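You operate a simulated robot arm through the tools that you are given. There is no shell and no other tool. Be economical: measure what you need, move in short steps, check, and stop when the job is done.

You run a simulated two-armed robot. Do the job below in one go: nothing can be reset, and whatever is moved stays where it is left.

TASK
Pot the bulb from the drawer and show the pot on the light box.
Fine: into the empty teal cover pot; drawer shut again, light on.

The check looks at the end state, three seconds after you hand in, the way a careful person would. Anything else that was tipped, shoved, dropped, spilled or broken makes it a failure. A push-on lid holds only when it is set on centred and level and pressed home; a screw cap is set on level and turned clockwise until tight.

THE ROBOT
Two 7-joint arms with two-finger parallel grippers on one trunk, on a base that drives. Base frame: it is fixed to the floor where the robot stands at the start and does not move with it; the origin is under the middle of the robot, x ahead of it, y to its left, z up. Readings come in mm, rad, newtons and seconds.
The left shoulder is at the start at [71, 156, 1080], the right one opposite. Places, roughly: blue pot (7x7x9 cm) [700, -800, 800]; light box knob [300, -1500, 900]; meter knob [700, -1100, 800]; pane of the light box [400, -1500, 800]; potting bench drawer [1100, -300, 600]; teal cover pot [800, -600, 800]. Payload 3.91 kg a hand.
The tool frame of a hand sits at the grasp point between the pads (the TCP): z along the fingers, y along the line on which they close. The tips reach 30 mm beyond it. The gripper opens to 110 mm. The fingers are 20 mm wide and 10 mm thick; the gripper's body (48 by 112 mm) begins 55 mm behind the TCP.
Orientation is told as [roll, pitch, yaw] about the base's x, y, z axes, in that order, counted from this pose: with the fingers straight down and closing along the base's y, the tool's x points along the base's -x, its y along +y and its z along -z.

THE INTERFACE
- The arms move only by the tool arm_command. It takes "left_plan", "right_plan" or both (then of equal length, played together; a hand with none holds still); each is one flat list of numbers, 7 for each row, row after row: the turn, a rotation vector about the base's x, y, z in rad, then the shift along the base's x, y, z in mm, then the finger opening in mm, from 0 to 110. In form: [rx, ry, rz, tx, ty, tz, fingers, rx, ry, rz, tx, ty, tz, fingers, ...]. A call has 1 to 20 rows; each row is the pose to reach, as a shift and turn from the pose commanded when the call began. Rows are played at 5 a second. More than 50 mm and 0.15 rad between two rows, or a gripper value outside its range, and nothing of the call is played. Where a pose cannot be reached the arm comes as near as it can. A force on the tool above 40 N (or 10 N above the force at the start of the call, whichever is more), or a blocked arm, ends the call early, and 0.2 s more pass. Each finger travels about 108 mm/s and halts on what it meets, pressing with about 27 N; the grip force reading is that of the motor and also rises with nothing between the fingers. The clock runs only during rows and for 0.2 s after the last one: add rows that repeat a pose to give the fingers time. The reply holds the time, the measured pose of the TCP, the force on the tool along the base axes, the opening and the grip force, in the units named above and with some noise, with the torque about the TCP (base axes, N m) and any sound that the robot's microphone picked up.
- Cameras (640 x 400 px; columns grow to the right, rows downward): "scene" is now at [144.7, -47.9, 1299.9]; the picture's right is [-0.55, -0.84, 0.00], its down [-0.47, 0.31, -0.83] and it looks along [0.69, -0.45, -0.56] (base axes); focal length 288 px, centre (320, 200). "left" rides on the left gripper at [72, -17, -103] in its tool frame; the picture's right is [0.23, 0.97, 0.00], its down [-0.76, 0.18, -0.62] and it looks along [-0.61, 0.14, 0.78] (tool axes); focal length 222 px, centre (320, 200). "right" rides on the right gripper at [72, 17, -103] in its tool frame; the picture's right is [-0.23, 0.97, 0.00], its down [-0.76, -0.18, -0.62] and it looks along [-0.61, -0.14, 0.78] (tool axes); focal length 222 px, centre (320, 200). There is no depth. A picture from a camera that has moved, and an enlarged one, comes with that camera's place and axes in the base frame and with its lens. The place of the scene camera against the robot may be out by one fixed shift of up to 25 mm in any direction.
- camera(camera): a new picture of that camera. No time passes.
- slide_trunk(by): slides the trunk up (or, below 0, down) by that many mm; the arms and the scene camera ride with it, the base frame stays. It gives what a move gives, with no picture.
- roll_base(legs): drives the robot by 1 to 6 legs, each [ahead, left, turn to the left] in mm, mm and rad, along the robot's own axes; the way and the turn of a leg run together, so that a leg with both is an arc; at most 1500 mm and 3.142 rad a leg. The arms and the cameras ride along, it lands a little off, and it stops where it bumps. It gives what a move gives.
- turn_head(pan, tilt): turns the head with the scene camera to pan (to the left, within 1.501 rad either way) and tilt (down, from -0.506 to 1.204), counted from straight ahead of the robot. It gives what a move gives.
- enlarge(camera, box): a new picture of the part [left, top, right, bottom] of that camera's present view, enlarged. No time passes.
- sign_off(): hands the job in; it is judged then, once.

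Go step by step. Nothing tells you exact positions but the pictures and the camera data: compare them with the known pose of the tool, close in by small moves and look again before you grip or let go. The budget is 120 turns and 88 pictures, counting those below and the enlarged ones. Unless the task says otherwise, let go and move clear before handing in, and close with one line.

The tools are called after "Request:" as name(argument=value, ...) on one line, values as JSON. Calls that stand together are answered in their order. arm_command: Moves the arms, as the interface text tells. Its arguments: {"type":"object","properties":{"left_plan":{"type":"array"},"right_plan":{"type":"array"}},"required":[]} The other tools are called the same way: slide_trunk (by) slides the trunk up or down; roll_base (legs) drives the base; turn_head (pan, tilt) turns the head that bears the scene camera; camera (camera) takes a picture; enlarge (camera, box) takes an enlarged picture of a part of a camera's view; sign_off () hands the job in.

At the start:

```text
t: 0.0
left_ee_pos: [797.1, -45.1, 1131.7]
left_ee_rot: [0.0, -0.001, 0.0]
left_contact_force: [0.3, 0.0, 0.7]
left_torque: [0.0, 0.02, 0.03]
left_gripper_width: 110.1
left_grip_force: 0.0
right_ee_pos: [534.2, -684.8, 1121.8]
right_ee_rot: [0.001, 0.0, 0.001]
right_contact_force: [0.4, 1.0, 0.1]
right_torque: [-0.01, 0.03, 0.01]
right_gripper_width: 109.8
right_grip_force: 0.1
trunk travel left (down, up): [-525.0, 415.0]
robot x, y, heading: [3.3, 0.6, 0.003]
head pan, tilt: [-0.581, 0.595]
```

scene: 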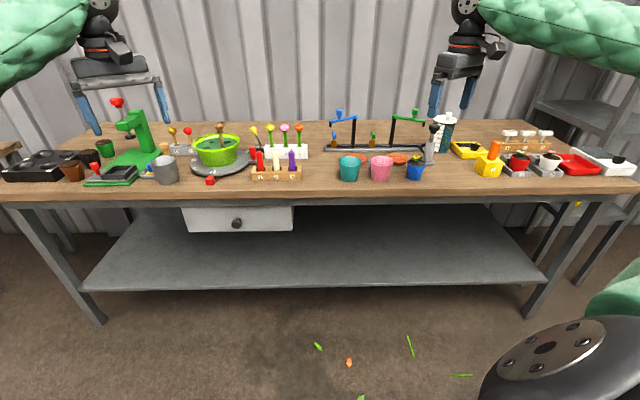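
right: 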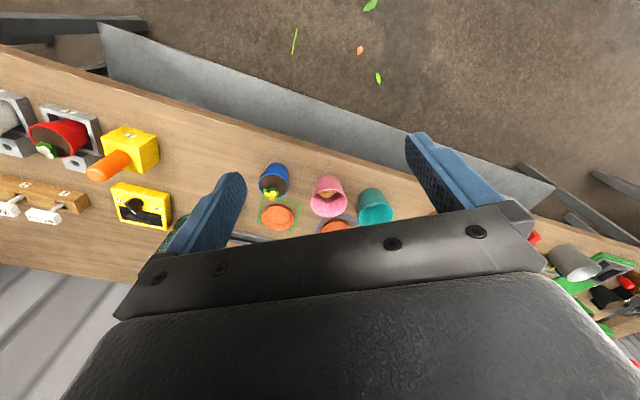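
left: 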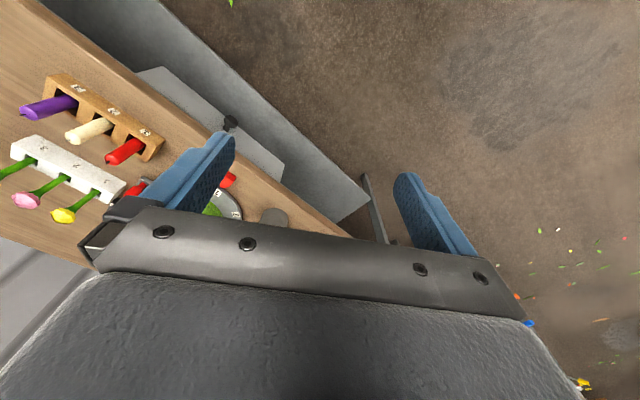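

I see the bench standing obliquely ahead, with the teal, pink and blue pots near its front edge, the drawer to the left of them and the light box at the far right. I'll take closer looks first.

Request:
enlarge(camera="scene", box=[320, 90, 480, 190])

Request:
enlarge(camera="scene", box=[480, 90, 640, 190])

Request:
enlarge(camera="scene", box=[150, 110, 310, 240])

```text
4.00 times, centred on (400, 140) of scene
camera zoom: at [144.7, -47.9, 1299.9], right [-0.55, -0.84, 0.0], down [-0.47, 0.31, -0.83], along [0.69, -0.45, -0.56], focal length 1151 px, centre (0, 440)
```

zoom: 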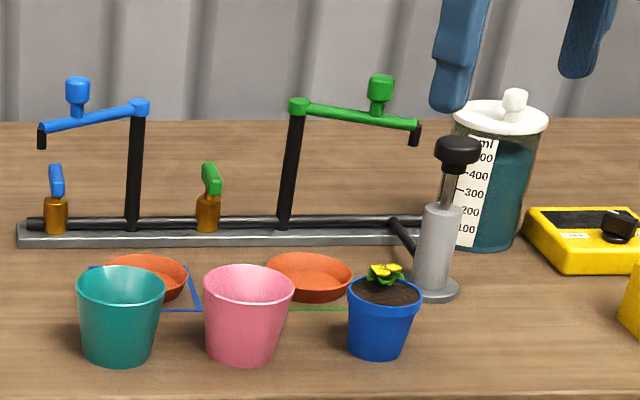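

```text
4.00 times, centred on (560, 140) of scene
camera zoom: at [144.7, -47.9, 1299.9], right [-0.55, -0.84, 0.0], down [-0.47, 0.31, -0.83], along [0.69, -0.45, -0.56], focal length 1151 px, centre (-640, 440)
```

zoom: 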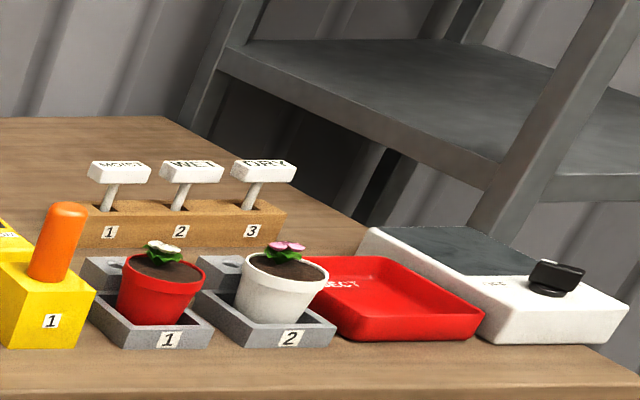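

```text
3.08 times, centred on (230, 175) of scene
camera zoom: at [144.7, -47.9, 1299.9], right [-0.55, -0.84, 0.0], down [-0.47, 0.31, -0.83], along [0.69, -0.45, -0.56], focal length 885 px, centre (597, 277)
```

zoom: 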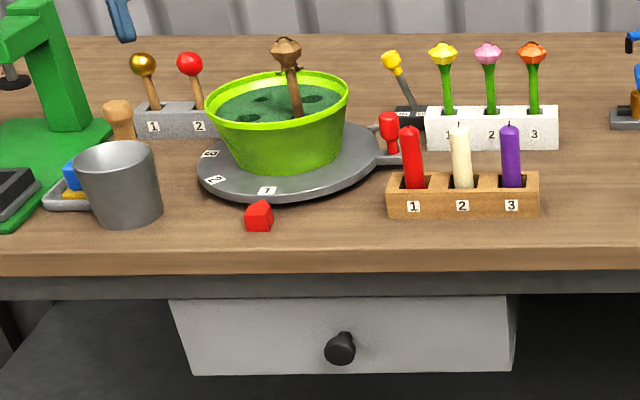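

The pots, light box (knob on its right front) and drawer with a black knob are all clear. I'll turn the base to face the bench squarely and roll a bit closer.

Request:
roll_base(legs=[[0, 0, -0.585], [230, 100, 0]])

Request:
turn_head(pan=0.0, tilt=0.75)

Request:
camera(camera="scene")

Request:
camera(camera="left")

```text
t: 3.5
left_ee_pos: [888.5, -526.7, 1130.7]
left_ee_rot: [-0.001, 0.0, -0.586]
left_contact_force: [0.9, 0.0, 0.1]
left_torque: [0.03, -0.02, -0.02]
left_gripper_width: 110.0
left_grip_force: 0.0
right_ee_pos: [311.4, -912.4, 1124.1]
right_ee_rot: [0.002, 0.002, -0.586]
right_contact_force: [0.3, -0.2, 0.1]
right_torque: [-0.01, 0.02, 0.0]
right_gripper_width: 109.8
right_grip_force: 0.0
trunk travel left (down, up): [-525.0, 415.0]
robot x, y, heading: [249.0, -46.0, -0.592]
head pan, tilt: [-0.581, 0.595]
```

```text
t: 4.4
left_ee_pos: [887.6, -524.6, 1132.6]
left_ee_rot: [-0.002, 0.0, -0.586]
left_contact_force: [0.7, -0.7, -0.4]
left_torque: [0.01, 0.0, -0.02]
left_gripper_width: 110.0
left_grip_force: 0.1
right_ee_pos: [312.8, -912.1, 1121.9]
right_ee_rot: [0.002, 0.0, -0.586]
right_contact_force: [-0.3, -0.1, 1.1]
right_torque: [0.0, -0.01, 0.0]
right_gripper_width: 109.8
right_grip_force: 0.1
trunk travel left (down, up): [-525.0, 415.0]
robot x, y, heading: [251.1, -45.3, -0.585]
head pan, tilt: [0.0, 0.75]
```

```text
81 pictures are left
camera scene: at [378.8, -119.3, 1286.4], right [-0.55, -0.83, 0.0], down [-0.57, 0.38, -0.73], along [0.61, -0.41, -0.68], focal length 288 px, centre (320, 200)
```

scene: 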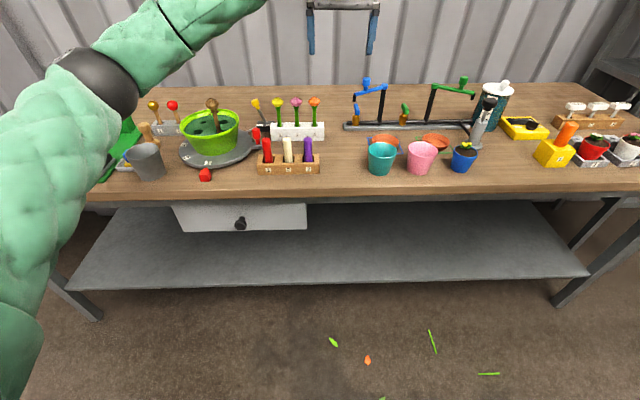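

```text
80 pictures are left
camera left: at [816.9, -499.2, 1235.5], right [0.35, 0.94, 0.0], down [0.73, -0.27, 0.62], along [0.58, -0.22, -0.78], focal length 222 px, centre (320, 200)
```

left: 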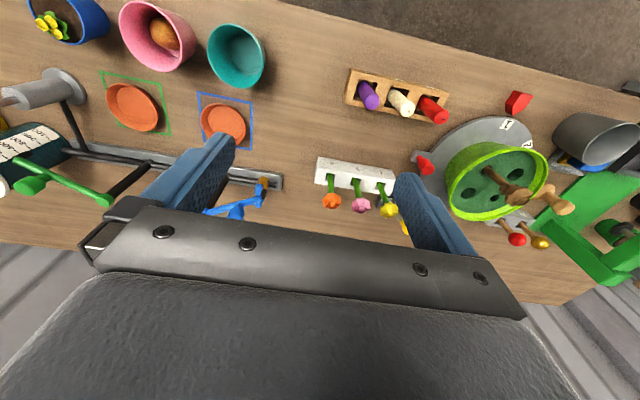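

The pink pot already holds a bulb; the teal one is empty. I place the drawer knob near [1017,-250,627]; first I draw the left hand back in front of the bench and turn the fingers forward.

Request:
arm_command(left_plan=[-0.079, -0.119, 0, -4, 33, -10, 110, -0.158, -0.238, 0, -8, 66, -20, 110, -0.237, -0.357, 0, -12, 99, -30, 110, -0.316, -0.476, 0, -16, 132, -40, 110, -0.394, -0.596, 0, -20, 165, -60, 110, -0.473, -0.715, 0, -24, 198, -80, 110, -0.552, -0.834, 0, -28, 231, -100, 110, -0.631, -0.953, 0, -32, 264, -120, 110, -0.71, -1.072, 0, -36, 297, -140, 110, -0.789, -1.191, 0, -40, 330, -160, 110, -0.867, -1.31, 0, -43, 360, -180, 110, -0.867, -1.31, 0, -43, 388, -200, 80])

Request:
slide_trunk(by=-200)

Request:
camera(camera="left")

Request:
camera(camera="scene")

```text
t: 7.0
left_ee_pos: [896.8, -169.5, 896.3]
left_ee_rot: [2.698, -1.568, 2.997]
left_contact_force: [0.0, 0.3, -0.2]
left_torque: [-0.01, 0.02, -0.01]
left_gripper_width: 80.0
left_grip_force: 0.1
left hand out of reach, approached as far as the arm can: row 8, 9, 10, 11, 12
right_ee_pos: [310.4, -911.6, 1124.2]
right_ee_rot: [0.001, 0.001, -0.588]
right_contact_force: [-0.9, 0.4, 0.6]
right_torque: [-0.02, 0.0, 0.0]
right_gripper_width: 110.0
right_grip_force: 0.1
trunk travel left (down, up): [-525.0, 415.0]
robot x, y, heading: [245.0, -45.8, -0.593]
head pan, tilt: [0.0, 0.75]
```

```text
t: 9.2
left_ee_pos: [898.7, -170.0, 696.4]
left_ee_rot: [2.115, -1.569, -2.699]
left_contact_force: [-0.3, -0.2, 0.1]
left_torque: [0.02, -0.01, -0.02]
left_gripper_width: 80.1
left_grip_force: 0.0
right_ee_pos: [311.7, -911.8, 923.4]
right_ee_rot: [0.0, 0.0, -0.585]
right_contact_force: [-0.7, -0.2, -0.4]
right_torque: [0.0, 0.03, -0.01]
right_gripper_width: 109.9
right_grip_force: 0.1
trunk travel left (down, up): [-325.0, 615.0]
robot x, y, heading: [249.7, -44.5, -0.584]
head pan, tilt: [0.0, 0.75]
```

```text
79 pictures are left
camera left: at [802.9, -125.6, 624.8], right [0.54, 0.81, -0.23], down [-0.42, 0.49, 0.76], along [0.73, -0.31, 0.61], focal length 222 px, centre (320, 200)
```

left: 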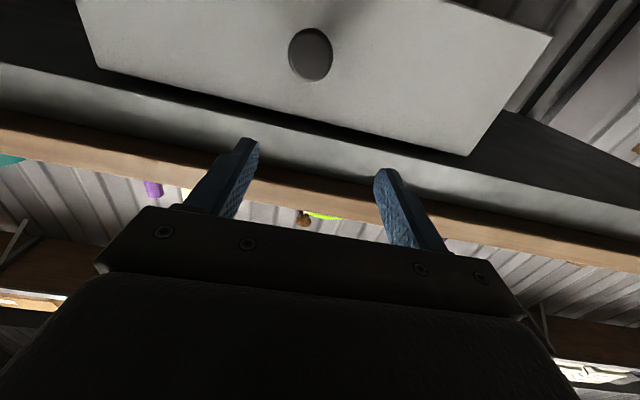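

```text
78 pictures are left
camera scene: at [378.4, -118.7, 1086.6], right [-0.55, -0.83, 0.0], down [-0.57, 0.38, -0.73], along [0.61, -0.41, -0.68], focal length 288 px, centre (320, 200)
```

scene: 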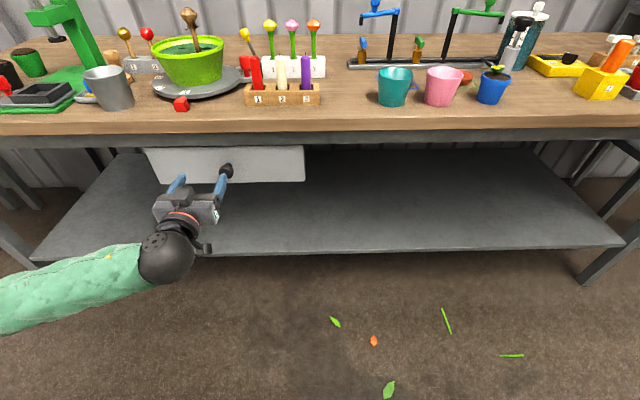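

The knob's face comes out at about [982,-247,648] from both cameras. I line up with it and stop just short.

Request:
arm_command(left_plan=[0, 0, 0, -10, -15, -24, 80, 0, 0, 0, -10, -15, -48, 80, 0, 0, 0, 20, -35, -48, 80, 0, 0, 0, 40, -48, -48, 80, 0, 0, 0, 40, -48, -48, 80])

Request:
camera(camera="left")

Request:
enlarge(camera="scene", box=[140, 120, 300, 220])

```text
t: 10.4
left_ee_pos: [938.9, -218.1, 648.5]
left_ee_rot: [1.904, -1.569, -2.487]
left_contact_force: [0.0, -0.2, 0.8]
left_torque: [-0.01, 0.01, -0.01]
left_gripper_width: 80.2
left_grip_force: 0.0
right_ee_pos: [312.9, -911.6, 923.0]
right_ee_rot: [0.0, 0.001, -0.587]
right_contact_force: [-0.1, -0.3, 0.1]
right_torque: [-0.01, -0.03, 0.02]
right_gripper_width: 109.8
right_grip_force: 0.0
trunk travel left (down, up): [-325.0, 615.0]
robot x, y, heading: [247.8, -42.9, -0.587]
head pan, tilt: [0.0, 0.75]
```

```text
77 pictures are left
camera left: at [842.8, -174.0, 576.1], right [0.54, 0.81, -0.23], down [-0.42, 0.49, 0.76], along [0.73, -0.31, 0.61], focal length 222 px, centre (320, 200)
```

left: 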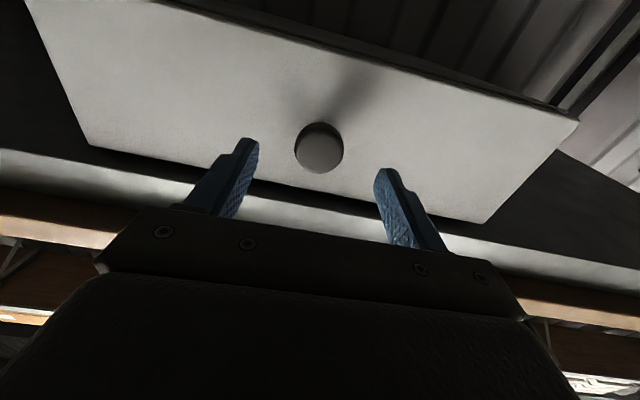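

```text
4.00 times, centred on (220, 170) of scene
camera zoom: at [378.4, -118.7, 1086.5], right [-0.55, -0.83, 0.0], down [-0.57, 0.38, -0.73], along [0.61, -0.4, -0.68], focal length 1151 px, centre (720, 320)
```

zoom: 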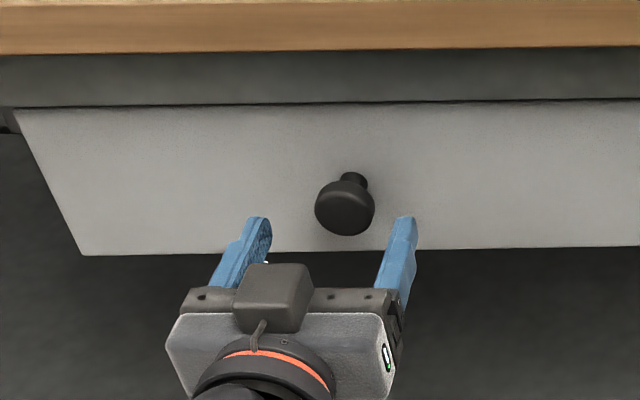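

The knob lies on the tool axis, its face 50 mm ahead of the TCP. I advance 43 mm and close on it.

Request:
arm_command(left_plan=[0, 0, 0, 18, -12, 0, 80, 0, 0, 0, 36, -24, 0, 80, 0, 0, 0, 36, -24, 0, 30, 0, 0, 0, 36, -24, 0, 25, 0, 0, 0, 36, -24, 0, 25])

Request:
camera(camera="left")

```text
t: 11.6
left_ee_pos: [974.6, -243.0, 648.9]
left_ee_rot: [1.894, -1.568, -2.477]
left_contact_force: [-5.8, -8.6, -0.8]
left_torque: [-0.03, 0.12, -0.24]
left_gripper_width: 35.5
left_grip_force: 45.4
right_ee_pos: [310.3, -912.0, 923.4]
right_ee_rot: [-0.001, 0.0, -0.588]
right_contact_force: [0.7, -1.1, 0.7]
right_torque: [-0.04, -0.02, -0.01]
right_gripper_width: 110.0
right_grip_force: 0.0
trunk travel left (down, up): [-325.0, 615.0]
robot x, y, heading: [248.0, -41.1, -0.59]
head pan, tilt: [0.0, 0.75]
```

```text
75 pictures are left
camera left: at [878.6, -198.5, 576.6], right [0.54, 0.81, -0.23], down [-0.42, 0.49, 0.76], along [0.73, -0.32, 0.61], focal length 222 px, centre (320, 200)
```

left: 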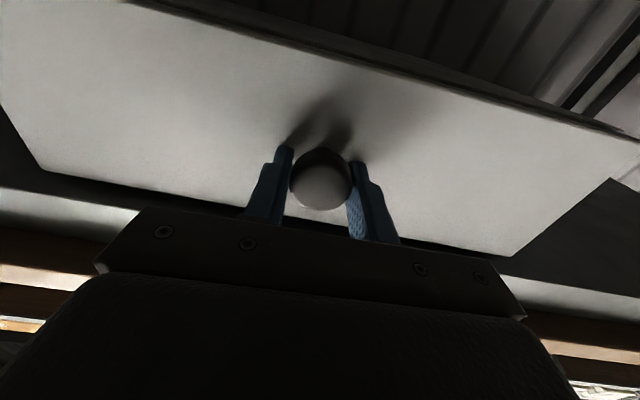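

The knob is gripped. The arm can't fold in much further, so I pull the drawer by rolling the base back.

Request:
roll_base(legs=[[-150, 0, 0]])

Request:
camera(camera="scene")

```text
t: 13.0
left_ee_pos: [860.1, -171.0, 648.9]
left_ee_rot: [2.103, -1.571, -2.694]
left_contact_force: [-0.9, 0.0, 5.1]
left_torque: [-0.45, -0.13, -0.6]
left_gripper_width: 35.7
left_grip_force: 45.1
right_ee_pos: [197.7, -839.2, 923.9]
right_ee_rot: [-0.001, 0.0, -0.589]
right_contact_force: [0.7, -0.2, 0.5]
right_torque: [0.03, 0.01, -0.01]
right_gripper_width: 109.9
right_grip_force: 0.2
trunk travel left (down, up): [-325.0, 615.0]
robot x, y, heading: [139.1, 29.6, -0.589]
head pan, tilt: [0.0, 0.75]
stopped in leg 1: the force on the tool passed its limit at 42 N (the readings are from after the stop); the commanded pose is now the measured one
```

```text
74 pictures are left
camera scene: at [266.5, -45.8, 1086.6], right [-0.56, -0.83, 0.0], down [-0.57, 0.38, -0.73], along [0.61, -0.41, -0.68], focal length 288 px, centre (320, 200)
```

scene: 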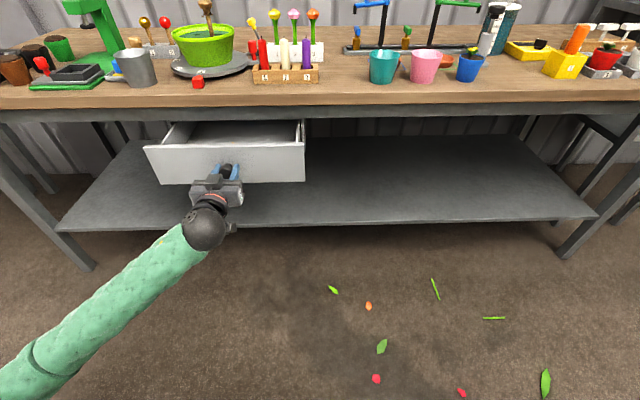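

The drawer is open about 135 mm. I look inside.

Request:
enlarge(camera="scene", box=[140, 100, 320, 210])

```text
3.56 times, centred on (230, 155) of scene
camera zoom: at [266.5, -45.8, 1086.6], right [-0.56, -0.83, 0.0], down [-0.57, 0.38, -0.73], along [0.61, -0.41, -0.68], focal length 1023 px, centre (640, 360)
```

zoom: 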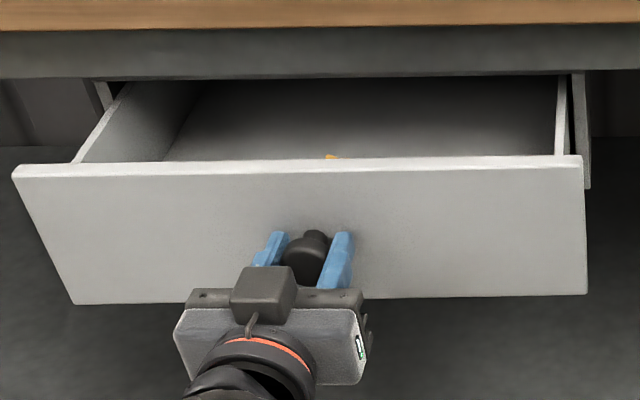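

I try a little more pull to see whether the drawer is at its stop.

Request:
arm_command(left_plan=[0, 0, 0, -17, 11, 0, 25, 0, 0, 0, -33, 22, 0, 25, 0, 0, 0, -33, 22, 0, 25])

Request:
enlarge(camera="scene", box=[140, 100, 320, 210])

```text
t: 13.8
left_ee_pos: [826.9, -149.1, 649.0]
left_ee_rot: [1.658, -1.57, -2.253]
left_contact_force: [-8.4, -14.6, 9.7]
left_torque: [-0.48, -0.13, -0.5]
left_gripper_width: 35.4
left_grip_force: 45.7
right_ee_pos: [194.7, -839.0, 923.4]
right_ee_rot: [0.002, 0.001, -0.588]
right_contact_force: [-0.4, 0.1, 0.2]
right_torque: [0.01, 0.01, 0.0]
right_gripper_width: 109.9
right_grip_force: 0.1
trunk travel left (down, up): [-325.0, 615.0]
robot x, y, heading: [134.1, 31.4, -0.588]
head pan, tilt: [0.0, 0.75]
```

```text
3.56 times, centred on (230, 155) of scene
camera zoom: at [265.7, -46.1, 1086.6], right [-0.56, -0.83, 0.0], down [-0.57, 0.38, -0.73], along [0.61, -0.41, -0.68], focal length 1023 px, centre (640, 360)
```

zoom: 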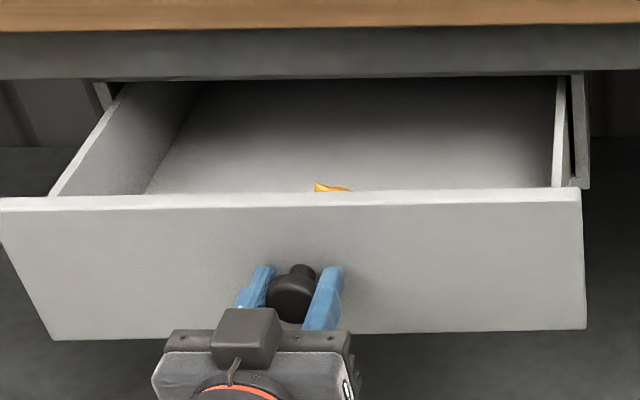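

It still slides. I'll bring it another 60 mm by the base.

Request:
roll_base(legs=[[-60, 0, 0]])

Request:
enlarge(camera="scene", box=[140, 100, 320, 210])

```text
t: 15.0
left_ee_pos: [776.5, -117.5, 647.9]
left_ee_rot: [-1.917, -1.568, 1.32]
left_contact_force: [0.6, -1.3, 4.0]
left_torque: [0.07, 0.09, -0.33]
left_gripper_width: 35.5
left_grip_force: 44.9
right_ee_pos: [145.7, -806.1, 922.9]
right_ee_rot: [0.0, -0.003, -0.592]
right_contact_force: [-0.7, -0.5, 0.8]
right_torque: [-0.01, 0.0, 0.0]
right_gripper_width: 109.7
right_grip_force: 0.0
trunk travel left (down, up): [-325.0, 615.0]
robot x, y, heading: [82.1, 59.6, -0.591]
head pan, tilt: [0.0, 0.75]
stopped in leg 1: the force on the tool passed its limit at 44 N (the readings are from after the stop); the commanded pose is now the measured one
```

```text
3.56 times, centred on (230, 155) of scene
camera zoom: at [216.8, -12.9, 1086.4], right [-0.56, -0.83, 0.0], down [-0.57, 0.38, -0.73], along [0.61, -0.41, -0.68], focal length 1023 px, centre (640, 360)
```

zoom: 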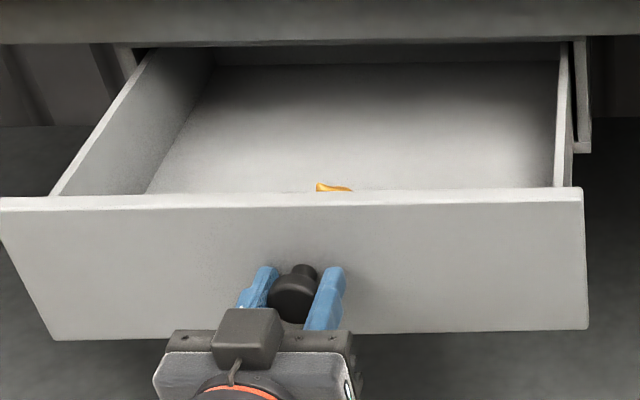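

The drawer is now open about 234 mm and I can just see the orange bulb behind the front panel. I release, back off, then raise the hand and turn it to look down.

Request:
arm_command(left_plan=[0, 0, 0, 0, 0, 0, 60, 0, 0, 0, 0, 0, 0, 80, 0, 0, 0, 0, 0, 0, 80])

Request:
roll_base(legs=[[-100, 0, 0]])

Request:
arm_command(left_plan=[0, 0, 0, 0, 0, 50, 80, 0, 0, 0, 0, 0, 100, 80, 0, 0, 0, 0, 0, 150, 80, 0, 0, 0, 0, 0, 200, 80, 0.083, 0.124, 0, 0, 0, 230, 80, 0.165, 0.248, 0, 0, 0, 260, 80, 0.248, 0.372, 0, 0, 0, 280, 80, 0.33, 0.497, 0, 0, 0, 300, 80, 0.413, 0.621, 0, 0, 0, 310, 80, 0.495, 0.745, 0, 0, 0, 320, 80, 0.578, 0.869, 0, 0, 0, 330, 80, 0.66, 0.993, 0, 0, 0, 330, 80, 0.743, 1.118, 0, 0, 0, 330, 80, 0.825, 1.242, 0, 0, 0, 330, 80, 0.867, 1.31, 0, 0, 0, 330, 80, 0.867, 1.31, 0, 0, 0, 330, 80])

Request:
camera(camera="left")

Request:
camera(camera="scene")

```text
t: 15.8
left_ee_pos: [777.6, -117.5, 648.6]
left_ee_rot: [-1.033, -1.569, 0.435]
left_contact_force: [-1.5, 1.0, -1.6]
left_torque: [-0.03, 0.07, 0.08]
left_gripper_width: 80.1
left_grip_force: 0.1
right_ee_pos: [146.8, -805.9, 924.1]
right_ee_rot: [0.0, 0.001, -0.592]
right_contact_force: [-0.2, 0.8, -0.4]
right_torque: [-0.01, 0.0, 0.01]
right_gripper_width: 110.0
right_grip_force: 0.0
trunk travel left (down, up): [-325.0, 615.0]
robot x, y, heading: [84.7, 58.8, -0.59]
head pan, tilt: [0.0, 0.75]
```

```text
t: 16.9
left_ee_pos: [691.9, -62.2, 647.4]
left_ee_rot: [-1.637, -1.57, 1.039]
left_contact_force: [-0.7, -0.9, 0.3]
left_torque: [-0.02, -0.03, -0.02]
left_gripper_width: 80.0
left_grip_force: 0.0
right_ee_pos: [62.0, -748.4, 923.9]
right_ee_rot: [0.0, -0.002, -0.594]
right_contact_force: [0.0, 0.4, 0.3]
right_torque: [0.01, -0.07, 0.01]
right_gripper_width: 110.2
right_grip_force: 0.1
trunk travel left (down, up): [-325.0, 615.0]
robot x, y, heading: [1.6, 119.5, -0.592]
head pan, tilt: [0.0, 0.75]
```

```text
t: 20.4
left_ee_pos: [692.6, -61.5, 977.9]
left_ee_rot: [-0.013, 0.003, -0.583]
left_contact_force: [0.3, 0.3, 0.3]
left_torque: [-0.01, 0.0, -0.01]
left_gripper_width: 79.9
left_grip_force: 0.2
right_ee_pos: [61.8, -749.1, 924.4]
right_ee_rot: [0.0, -0.003, -0.593]
right_contact_force: [-0.2, -0.2, 0.3]
right_torque: [0.01, 0.0, 0.0]
right_gripper_width: 109.8
right_grip_force: 0.1
trunk travel left (down, up): [-325.0, 615.0]
robot x, y, heading: [1.1, 117.0, -0.595]
head pan, tilt: [0.0, 0.75]
```

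```text
70 pictures are left
camera left: at [623.4, -34.8, 1081.9], right [0.35, 0.94, -0.01], down [0.74, -0.26, 0.62], along [0.58, -0.22, -0.79], focal length 222 px, centre (320, 200)
```

left: 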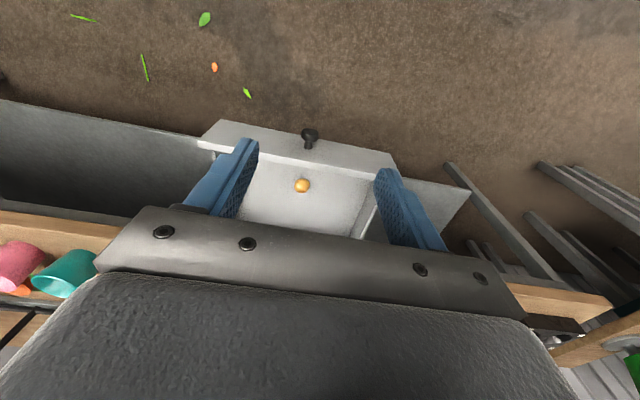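

```text
69 pictures are left
camera scene: at [133.4, 43.2, 1086.5], right [-0.56, -0.83, 0.0], down [-0.57, 0.38, -0.73], along [0.61, -0.41, -0.68], focal length 288 px, centre (320, 200)
```

scene: 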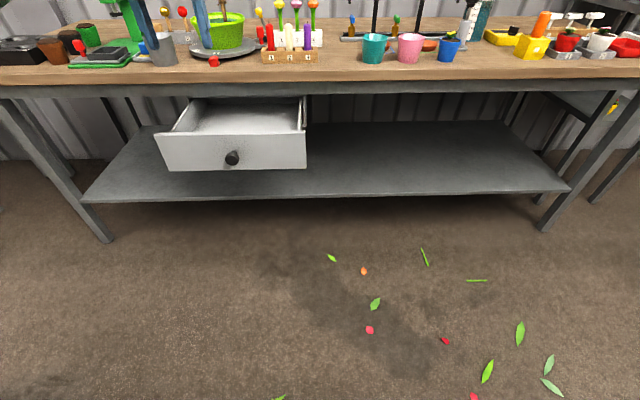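

The bulb sits at about [906,-193] in the drawer, some 90 mm in front of the bench edge. I roll forward and bring the left hand above it.

Request:
roll_base(legs=[[150, 0, 0]])

```text
t: 21.7
left_ee_pos: [818.1, -146.3, 976.4]
left_ee_rot: [-0.015, 0.001, -0.584]
left_contact_force: [0.7, -0.6, -0.2]
left_torque: [0.01, 0.01, 0.01]
left_gripper_width: 79.8
left_grip_force: 0.0
right_ee_pos: [189.1, -835.2, 923.1]
right_ee_rot: [0.0, -0.001, -0.592]
right_contact_force: [1.1, -1.0, -0.5]
right_torque: [-0.04, 0.03, 0.04]
right_gripper_width: 109.9
right_grip_force: 0.0
trunk travel left (down, up): [-325.0, 615.0]
robot x, y, heading: [127.6, 34.3, -0.592]
head pan, tilt: [0.0, 0.75]
```

Now over the bulb, down to z ≈ 790.

Request:
arm_command(left_plan=[0.005, 0, 0, 30, -16, -30, 80, 0.01, 0, 0, 60, -32, -60, 80, 0.013, 0, 0, 87, -46, -90, 80, 0.013, 0, 0, 87, -46, -130, 80, 0.013, 0, 0, 87, -46, -170, 80, 0.013, 0, 0, 87, -46, -190, 80, 0.013, 0, 0, 87, -46, -190, 80])

Request:
camera(camera="left")

Request:
camera(camera="scene")

```text
t: 23.3
left_ee_pos: [905.7, -192.2, 787.7]
left_ee_rot: [-0.004, 0.009, -0.582]
left_contact_force: [0.1, -0.3, -0.4]
left_torque: [-0.02, -0.01, 0.0]
left_gripper_width: 79.9
left_grip_force: 0.2
right_ee_pos: [187.9, -834.3, 923.6]
right_ee_rot: [0.0, 0.001, -0.591]
right_contact_force: [-0.3, -0.4, -0.7]
right_torque: [-0.01, -0.02, 0.02]
right_gripper_width: 109.9
right_grip_force: 0.0
trunk travel left (down, up): [-325.0, 615.0]
robot x, y, heading: [127.7, 37.0, -0.587]
head pan, tilt: [0.0, 0.75]
```

```text
68 pictures are left
camera left: at [835.4, -167.0, 891.9], right [0.35, 0.94, 0.0], down [0.74, -0.27, 0.62], along [0.58, -0.21, -0.79], focal length 222 px, centre (320, 200)
```

left: 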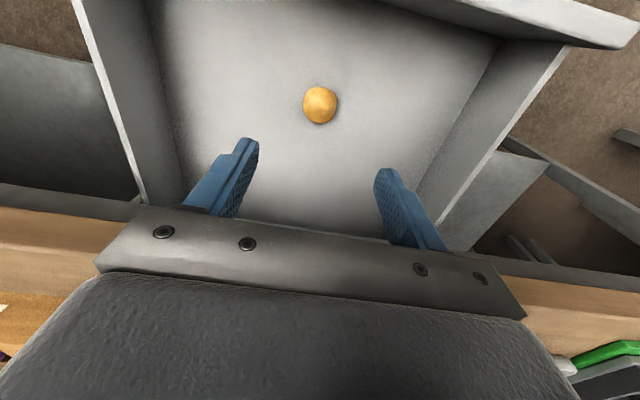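

```text
67 pictures are left
camera scene: at [258.5, -41.0, 1086.5], right [-0.56, -0.83, 0.0], down [-0.57, 0.38, -0.73], along [0.61, -0.41, -0.68], focal length 288 px, centre (320, 200)
```

scene: 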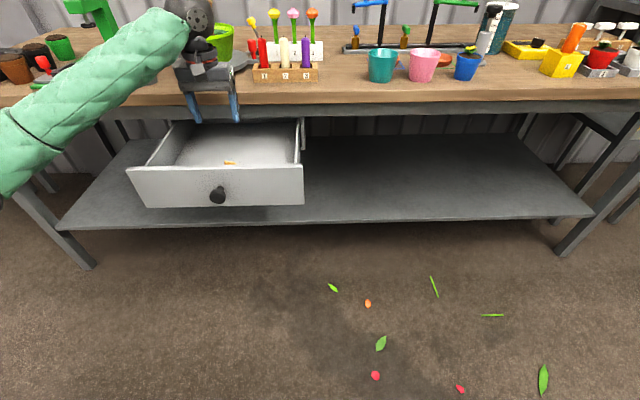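

Two sightings agree: bulb centre ≈ [904,-191,618], about 40 mm wide, right beneath the TCP. I descend to TCP z ≈ 634 and look before gripping.

Request:
arm_command(left_plan=[0, 0, 0, -2, 1, -40, 80, 0, 0, 0, -2, 1, -80, 80, 0, 0, 0, -2, 1, -120, 80, 0, 0, 0, -2, 1, -140, 80, 0, 0, 0, -2, 1, -153, 80, 0, 0, 0, -2, 1, -153, 80])

Request:
camera(camera="left")

```text
t: 24.7
left_ee_pos: [902.0, -190.1, 639.8]
left_ee_rot: [-0.002, 0.003, -0.583]
left_contact_force: [1.3, -1.0, 29.3]
left_torque: [0.97, -1.0, -0.22]
left_gripper_width: 80.1
left_grip_force: 0.5
right_ee_pos: [186.4, -832.9, 924.6]
right_ee_rot: [0.001, -0.003, -0.593]
right_contact_force: [0.2, 0.3, -0.3]
right_torque: [-0.03, 0.0, 0.0]
right_gripper_width: 110.2
right_grip_force: 0.1
trunk travel left (down, up): [-325.0, 615.0]
robot x, y, heading: [128.4, 30.7, -0.592]
head pan, tilt: [0.0, 0.75]
```

```text
66 pictures are left
camera left: at [831.8, -164.8, 743.3], right [0.35, 0.94, 0.0], down [0.74, -0.27, 0.62], along [0.58, -0.22, -0.78], focal length 222 px, centre (320, 200)
```

left: 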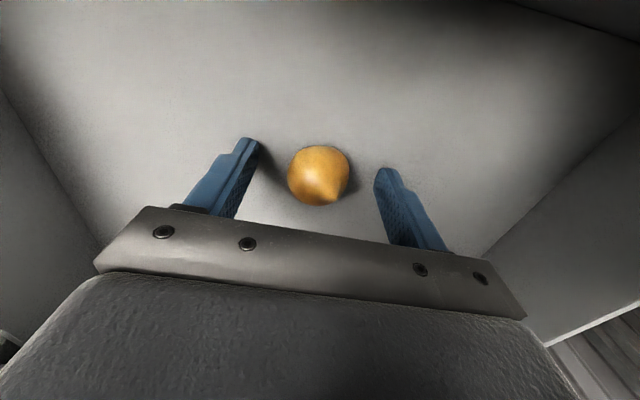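

The fingertips touched the drawer floor (tips ≈ z 610) and the bulb stands midway between the fingers. I lift a few mm and close.

Request:
arm_command(left_plan=[0, 0, 0, 0, 0, 8, 80, 0, 0, 0, 0, 0, 8, 60, 0, 0, 0, 0, 0, 8, 40, 0, 0, 0, 0, 0, 8, 30, 0, 0, 0, 0, 0, 8, 30, 0, 0, 0, 0, 0, 8, 30])

Request:
camera(camera="left")

```text
t: 26.1
left_ee_pos: [902.4, -191.6, 642.6]
left_ee_rot: [-0.004, 0.009, -0.582]
left_contact_force: [-0.2, -0.7, 0.2]
left_torque: [0.01, -0.03, 0.02]
left_gripper_width: 35.6
left_grip_force: 27.0
right_ee_pos: [188.4, -834.0, 923.4]
right_ee_rot: [0.0, 0.0, -0.591]
right_contact_force: [0.0, -0.2, 1.1]
right_torque: [0.02, 0.0, 0.0]
right_gripper_width: 110.2
right_grip_force: 0.1
trunk travel left (down, up): [-325.0, 615.0]
robot x, y, heading: [126.0, 30.3, -0.594]
head pan, tilt: [0.0, 0.75]
```

```text
65 pictures are left
camera left: at [832.9, -165.3, 747.3], right [0.35, 0.94, 0.0], down [0.74, -0.27, 0.62], along [0.58, -0.21, -0.79], focal length 222 px, centre (320, 200)
```

left: 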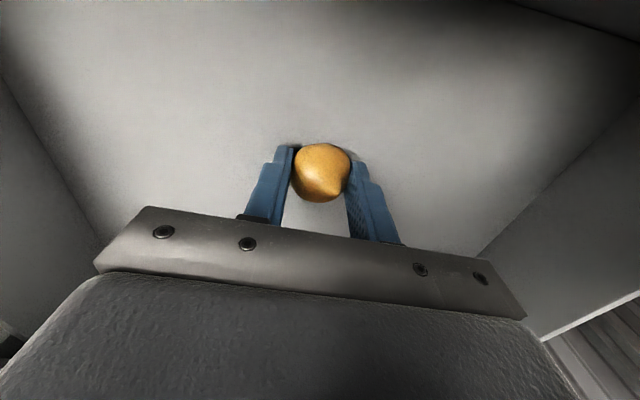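

The bulb is gripped (35.6 mm). I lift it clear, raise the trunk, and look.

Request:
arm_command(left_plan=[0, 0, 0, 0, 0, 30, 28, 0, 0, 0, 0, 0, 70, 28, 0, 0, 0, 0, 0, 110, 28, 0, 0, 0, 0, 0, 150, 28, 0, 0, 0, 0, 0, 150, 28])

Request:
slide_trunk(by=200)

Request:
roll_base(legs=[[0, -330, 0], [80, 0, 0]])

Request:
camera(camera="left")

Request:
camera(camera="scene")

```text
t: 27.3
left_ee_pos: [903.0, -190.8, 792.5]
left_ee_rot: [-0.003, 0.008, -0.582]
left_contact_force: [-0.3, -0.2, -0.8]
left_torque: [0.0, 0.01, 0.03]
left_gripper_width: 28.1
left_grip_force: 0.0
right_ee_pos: [188.0, -833.5, 923.0]
right_ee_rot: [0.0, 0.0, -0.591]
right_contact_force: [-0.4, 0.3, 0.5]
right_torque: [0.02, -0.04, -0.04]
right_gripper_width: 109.9
right_grip_force: 0.0
trunk travel left (down, up): [-325.0, 615.0]
robot x, y, heading: [127.8, 30.1, -0.593]
head pan, tilt: [0.0, 0.75]
```

```text
t: 29.5
left_ee_pos: [902.9, -191.2, 992.5]
left_ee_rot: [-0.003, 0.01, -0.583]
left_contact_force: [-1.6, -0.1, 0.4]
left_torque: [0.0, 0.02, 0.0]
left_gripper_width: 27.9
left_grip_force: 0.1
right_ee_pos: [187.3, -832.7, 1124.2]
right_ee_rot: [-0.001, 0.001, -0.593]
right_contact_force: [-0.1, -0.4, -0.8]
right_torque: [-0.01, -0.01, 0.0]
right_gripper_width: 110.1
right_grip_force: 0.1
trunk travel left (down, up): [-525.0, 415.0]
robot x, y, heading: [128.1, 34.7, -0.593]
head pan, tilt: [0.0, 0.75]
```

```text
t: 32.3
left_ee_pos: [786.4, -507.8, 990.0]
left_ee_rot: [-0.005, 0.011, -0.579]
left_contact_force: [1.3, 1.2, -0.5]
left_torque: [-0.01, 0.01, 0.0]
left_gripper_width: 28.1
left_grip_force: 0.1
right_ee_pos: [73.6, -1153.6, 1122.5]
right_ee_rot: [-0.001, 0.002, -0.592]
right_contact_force: [0.7, 0.3, -0.3]
right_torque: [0.01, 0.03, 0.0]
right_gripper_width: 109.7
right_grip_force: 0.1
trunk travel left (down, up): [-525.0, 415.0]
robot x, y, heading: [13.9, -287.1, -0.583]
head pan, tilt: [0.0, 0.75]
```

```text
64 pictures are left
camera left: at [717.2, -482.9, 1095.3], right [0.34, 0.94, 0.0], down [0.74, -0.27, 0.61], along [0.58, -0.21, -0.79], focal length 222 px, centre (320, 200)
```

left: 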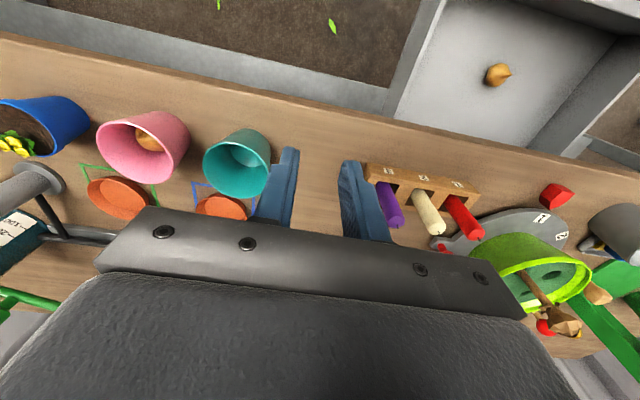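

```text
63 pictures are left
camera scene: at [142.5, -360.8, 1286.2], right [-0.56, -0.83, 0.0], down [-0.57, 0.38, -0.73], along [0.61, -0.41, -0.68], focal length 288 px, centre (320, 200)
```

scene: 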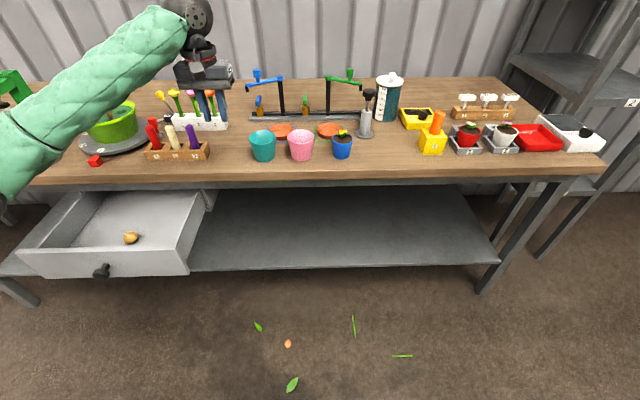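

The bulb slipped out and is back in the drawer (the grip reads empty), now lying on its side. I go back for it with a better grip.

Request:
roll_base(legs=[[-80, 0, 0], [0, 330, 0]])

Request:
slide_trunk(by=-200)

Request:
arm_command(left_plan=[0, 0, 0, 0, 0, 0, 60, 0, 0, 0, 0, 0, 0, 90, 0, 0, 0, 0, 0, 0, 90])

Request:
camera(camera="left")

Request:
enlarge(camera="scene", box=[140, 100, 320, 210])

```text
t: 35.1
left_ee_pos: [901.0, -189.1, 992.4]
left_ee_rot: [-0.003, 0.008, -0.579]
left_contact_force: [0.5, 0.7, -0.9]
left_torque: [-0.01, 0.05, -0.01]
left_gripper_width: 28.1
left_grip_force: 0.1
right_ee_pos: [189.5, -834.1, 1125.2]
right_ee_rot: [-0.001, 0.0, -0.587]
right_contact_force: [-0.6, 0.1, -0.4]
right_torque: [0.0, 0.01, -0.03]
right_gripper_width: 109.9
right_grip_force: 0.0
trunk travel left (down, up): [-525.0, 415.0]
robot x, y, heading: [126.6, 29.1, -0.59]
head pan, tilt: [0.0, 0.75]
```

```text
t: 37.3
left_ee_pos: [902.3, -189.2, 791.5]
left_ee_rot: [-0.005, 0.008, -0.58]
left_contact_force: [-0.7, 1.0, 0.3]
left_torque: [-0.01, -0.01, 0.02]
left_gripper_width: 27.9
left_grip_force: 0.1
right_ee_pos: [188.4, -834.0, 923.6]
right_ee_rot: [-0.001, 0.0, -0.59]
right_contact_force: [0.2, -0.2, -0.1]
right_torque: [-0.01, 0.0, 0.0]
right_gripper_width: 109.8
right_grip_force: 0.0
trunk travel left (down, up): [-325.0, 615.0]
robot x, y, heading: [129.2, 33.4, -0.589]
head pan, tilt: [0.0, 0.75]
```

```text
t: 38.1
left_ee_pos: [900.1, -189.2, 791.6]
left_ee_rot: [-0.004, 0.009, -0.578]
left_contact_force: [0.5, -0.3, -0.1]
left_torque: [0.02, 0.04, -0.01]
left_gripper_width: 90.0
left_grip_force: 0.0
right_ee_pos: [189.1, -834.1, 922.5]
right_ee_rot: [0.0, -0.001, -0.588]
right_contact_force: [-0.2, 0.2, 0.5]
right_torque: [0.01, 0.03, -0.01]
right_gripper_width: 110.1
right_grip_force: 0.0
trunk travel left (down, up): [-325.0, 615.0]
robot x, y, heading: [123.9, 32.6, -0.583]
head pan, tilt: [0.0, 0.75]
```

```text
62 pictures are left
camera left: at [831.9, -163.3, 896.5], right [0.34, 0.94, 0.0], down [0.74, -0.27, 0.62], along [0.58, -0.21, -0.79], focal length 222 px, centre (320, 200)
```

left: 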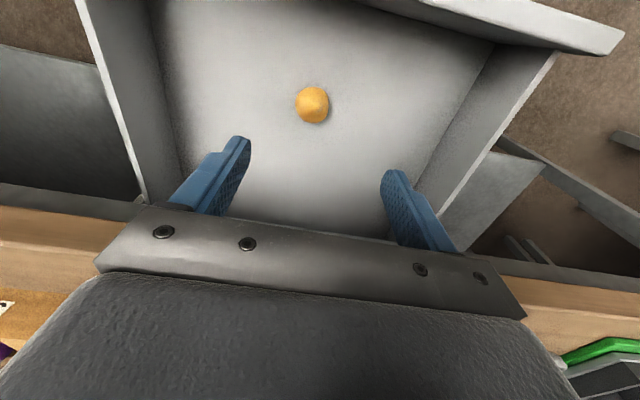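

```text
3.56 times, centred on (230, 155) of scene
camera zoom: at [256.8, -41.4, 1086.5], right [-0.56, -0.83, 0.0], down [-0.57, 0.38, -0.73], along [0.61, -0.41, -0.68], focal length 1023 px, centre (640, 360)
```

zoom: 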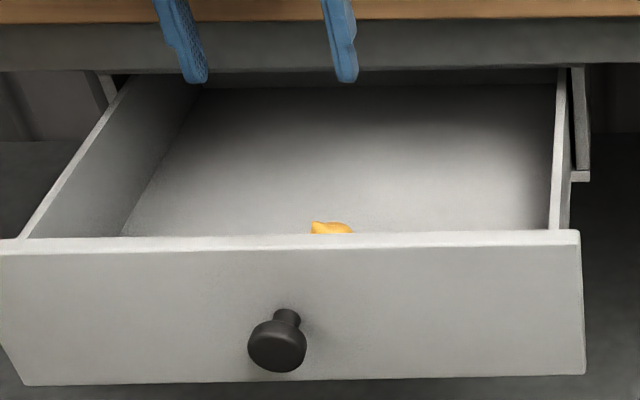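

Request:
enlarge(camera="left", box=[272, 70, 352, 140])

```text
5.71 times, centred on (312, 105) of left
camera zoom: at [831.9, -163.3, 896.5], right [0.34, 0.94, 0.0], down [0.74, -0.27, 0.62], along [0.58, -0.21, -0.79], focal length 1269 px, centre (366, 743)
```

zoom: 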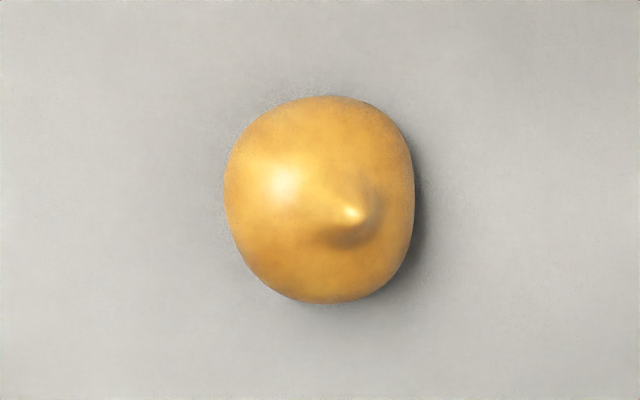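

The bulb leans slightly, tip up, at about [896,-196]. I descend over it, with tips right at the floor this time, close fully and lift only a little before checking.

Request:
arm_command(left_plan=[0, 0, 0, -4, -7, -40, 80, 0, 0, 0, -4, -7, -80, 80, 0, 0, 0, -4, -7, -120, 80, 0, 0, 0, -4, -7, -140, 80, 0, 0, 0, -4, -7, -151, 80, 0, 0, 0, -4, -7, -151, 80])

Request:
enlarge(camera="left", box=[220, 110, 420, 235])

```text
t: 39.5
left_ee_pos: [897.5, -194.4, 640.6]
left_ee_rot: [-0.003, 0.008, -0.58]
left_contact_force: [-0.1, 0.1, 0.8]
left_torque: [-0.02, -0.01, -0.01]
left_gripper_width: 80.0
left_grip_force: 0.2
right_ee_pos: [189.3, -834.7, 922.9]
right_ee_rot: [0.001, 0.001, -0.589]
right_contact_force: [-0.1, 0.3, 0.7]
right_torque: [0.0, 0.0, 0.01]
right_gripper_width: 110.1
right_grip_force: 0.1
trunk travel left (down, up): [-325.0, 615.0]
robot x, y, heading: [123.6, 31.0, -0.589]
head pan, tilt: [0.0, 0.75]
```

```text
3.20 times, centred on (320, 172) of left
camera zoom: at [827.9, -169.7, 745.4], right [0.34, 0.94, 0.0], down [0.74, -0.27, 0.62], along [0.58, -0.21, -0.79], focal length 711 px, centre (320, 288)
```

zoom: 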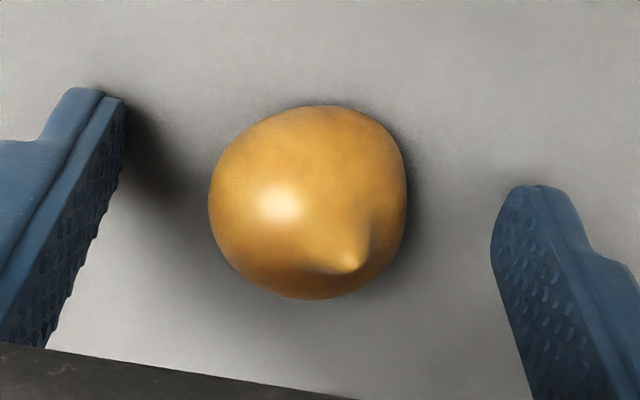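

Well aligned and not touching the floor. I close fully and lift 15 mm slowly.

Request:
arm_command(left_plan=[0, 0, 0, -2, 0, -1, 80, 0, 0, 0, -2, 0, -1, 60, 0, 0, 0, -2, 0, -1, 45, 0, 0, 0, -2, 0, -1, 30, 0, 0, 0, -2, 0, -1, 20, 0, 0, 0, -2, 0, -1, 0, 0, 0, 0, -2, 0, -1, 0, 0, 0, 0, -2, 0, -1, 0])

Request:
enlarge(camera="left", box=[220, 110, 420, 235])

```text
t: 41.3
left_ee_pos: [895.5, -196.1, 639.7]
left_ee_rot: [-0.003, 0.009, -0.58]
left_contact_force: [0.7, 1.3, -0.1]
left_torque: [0.0, -0.02, 0.0]
left_gripper_width: 37.4
left_grip_force: 27.1
right_ee_pos: [188.8, -834.4, 923.2]
right_ee_rot: [-0.001, 0.001, -0.588]
right_contact_force: [0.8, 0.1, -0.3]
right_torque: [0.02, -0.01, 0.01]
right_gripper_width: 110.1
right_grip_force: 0.0
trunk travel left (down, up): [-325.0, 615.0]
robot x, y, heading: [127.1, 31.1, -0.588]
head pan, tilt: [0.0, 0.75]
```

```text
3.20 times, centred on (320, 172) of left
camera zoom: at [825.8, -170.2, 744.4], right [0.34, 0.94, 0.0], down [0.74, -0.27, 0.62], along [0.58, -0.21, -0.79], focal length 711 px, centre (320, 288)
```

zoom: 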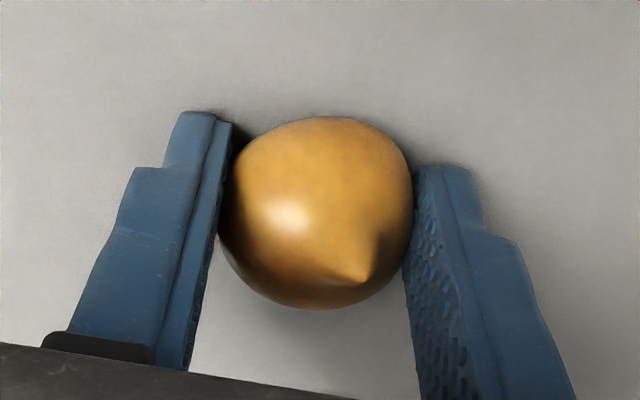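

Gripped at 37.4 mm. A slow lift of 20 mm next.

Request:
arm_command(left_plan=[0, 0, 0, 0, 0, 3, 0, 0, 0, 0, 0, 0, 8, 0, 0, 0, 0, 0, 0, 14, 0, 0, 0, 0, 0, 0, 20, 0])

Request:
camera(camera="left")

```text
t: 42.3
left_ee_pos: [895.3, -195.8, 660.3]
left_ee_rot: [-0.004, 0.008, -0.578]
left_contact_force: [-0.5, 0.1, 0.1]
left_torque: [0.04, 0.01, 0.0]
left_gripper_width: 37.5
left_grip_force: 27.1
right_ee_pos: [188.9, -833.7, 922.6]
right_ee_rot: [0.001, 0.0, -0.588]
right_contact_force: [0.6, -0.7, 0.6]
right_torque: [-0.01, -0.03, 0.03]
right_gripper_width: 109.9
right_grip_force: 0.1
trunk travel left (down, up): [-325.0, 615.0]
robot x, y, heading: [126.4, 30.5, -0.59]
head pan, tilt: [0.0, 0.75]
```

```text
57 pictures are left
camera left: at [825.7, -170.6, 764.4], right [0.34, 0.94, 0.0], down [0.74, -0.27, 0.62], along [0.58, -0.21, -0.79], focal length 222 px, centre (320, 200)
```

left: 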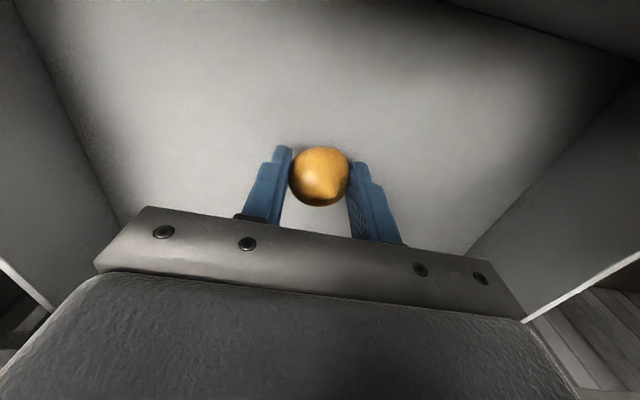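

The bulb is held and lifted. I continue up gently, then raise the trunk.

Request:
arm_command(left_plan=[0, 0, 0, 0, 0, 10, 0, 0, 0, 0, 0, 0, 25, 0, 0, 0, 0, 0, 0, 40, 0, 0, 0, 0, 0, 0, 55, 0, 0, 0, 0, 0, 0, 70, 0, 0, 0, 0, 0, 0, 85, 0, 0, 0, 0, 0, 0, 100, 0, 0, 0, 0, 0, 0, 115, 0, 0, 0, 0, 0, 0, 130, 0])

Request:
slide_trunk(by=200)

```text
t: 44.3
left_ee_pos: [895.8, -196.7, 791.1]
left_ee_rot: [-0.004, 0.008, -0.579]
left_contact_force: [-0.4, -0.1, -0.9]
left_torque: [-0.03, 0.0, 0.01]
left_gripper_width: 37.1
left_grip_force: 27.1
right_ee_pos: [187.9, -833.6, 923.8]
right_ee_rot: [0.001, -0.001, -0.589]
right_contact_force: [-0.8, 0.2, 0.5]
right_torque: [0.01, 0.01, -0.01]
right_gripper_width: 109.8
right_grip_force: 0.0
trunk travel left (down, up): [-325.0, 615.0]
robot x, y, heading: [127.2, 29.8, -0.582]
head pan, tilt: [0.0, 0.75]
```

```text
t: 46.5
left_ee_pos: [895.2, -196.9, 989.5]
left_ee_rot: [-0.003, 0.008, -0.579]
left_contact_force: [-0.5, 0.5, -0.4]
left_torque: [0.01, 0.02, -0.01]
left_gripper_width: 37.2
left_grip_force: 26.9
right_ee_pos: [187.9, -834.4, 1122.6]
right_ee_rot: [0.002, 0.001, -0.589]
right_contact_force: [-0.4, -0.5, 0.6]
right_torque: [-0.03, 0.04, 0.0]
right_gripper_width: 109.8
right_grip_force: 0.1
trunk travel left (down, up): [-525.0, 415.0]
robot x, y, heading: [129.5, 30.3, -0.588]
head pan, tilt: [0.0, 0.75]
```

Still held. I move the base to the right and a little forward so the teal pot comes into the left hand's reach.

Request:
roll_base(legs=[[0, -360, 0], [80, 0, 0]])

Request:
camera(camera="left")

Request:
camera(camera="scene")

```text
t: 49.5
left_ee_pos: [764.5, -541.7, 986.8]
left_ee_rot: [-0.003, 0.012, -0.579]
left_contact_force: [0.3, -0.1, -0.5]
left_torque: [0.02, 0.03, -0.02]
left_gripper_width: 37.1
left_grip_force: 27.1
right_ee_pos: [58.4, -1179.9, 1123.1]
right_ee_rot: [0.0, 0.003, -0.59]
right_contact_force: [0.6, 0.0, -0.4]
right_torque: [-0.01, 0.04, -0.04]
right_gripper_width: 109.8
right_grip_force: 0.1
trunk travel left (down, up): [-525.0, 415.0]
robot x, y, heading: [-7.9, -315.7, -0.591]
head pan, tilt: [0.0, 0.75]
```

```text
56 pictures are left
camera left: at [694.6, -516.1, 1092.8], right [0.34, 0.94, 0.0], down [0.74, -0.27, 0.61], along [0.58, -0.21, -0.79], focal length 222 px, centre (320, 200)
```

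left: 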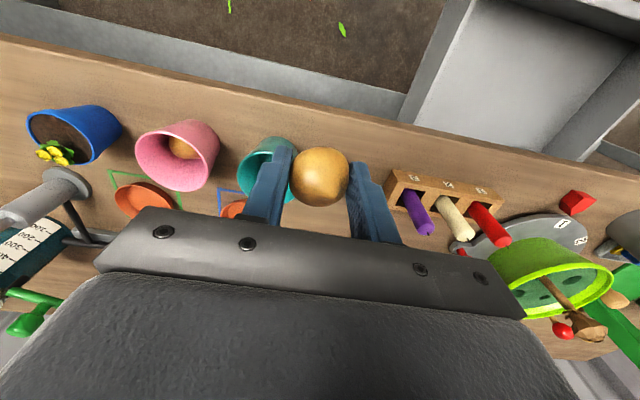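

```text
55 pictures are left
camera scene: at [125.7, -387.4, 1286.2], right [-0.55, -0.83, 0.0], down [-0.57, 0.38, -0.73], along [0.61, -0.4, -0.68], focal length 288 px, centre (320, 200)
```

scene: 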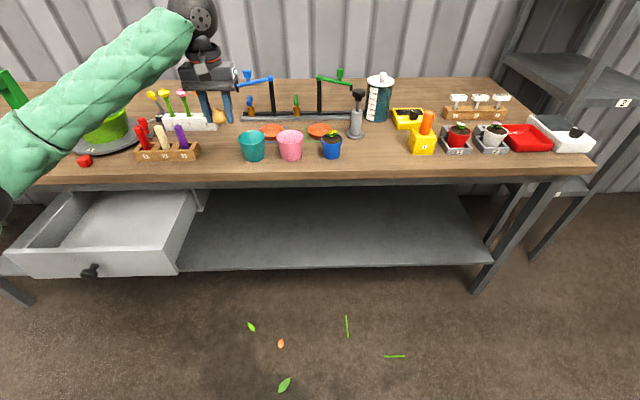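

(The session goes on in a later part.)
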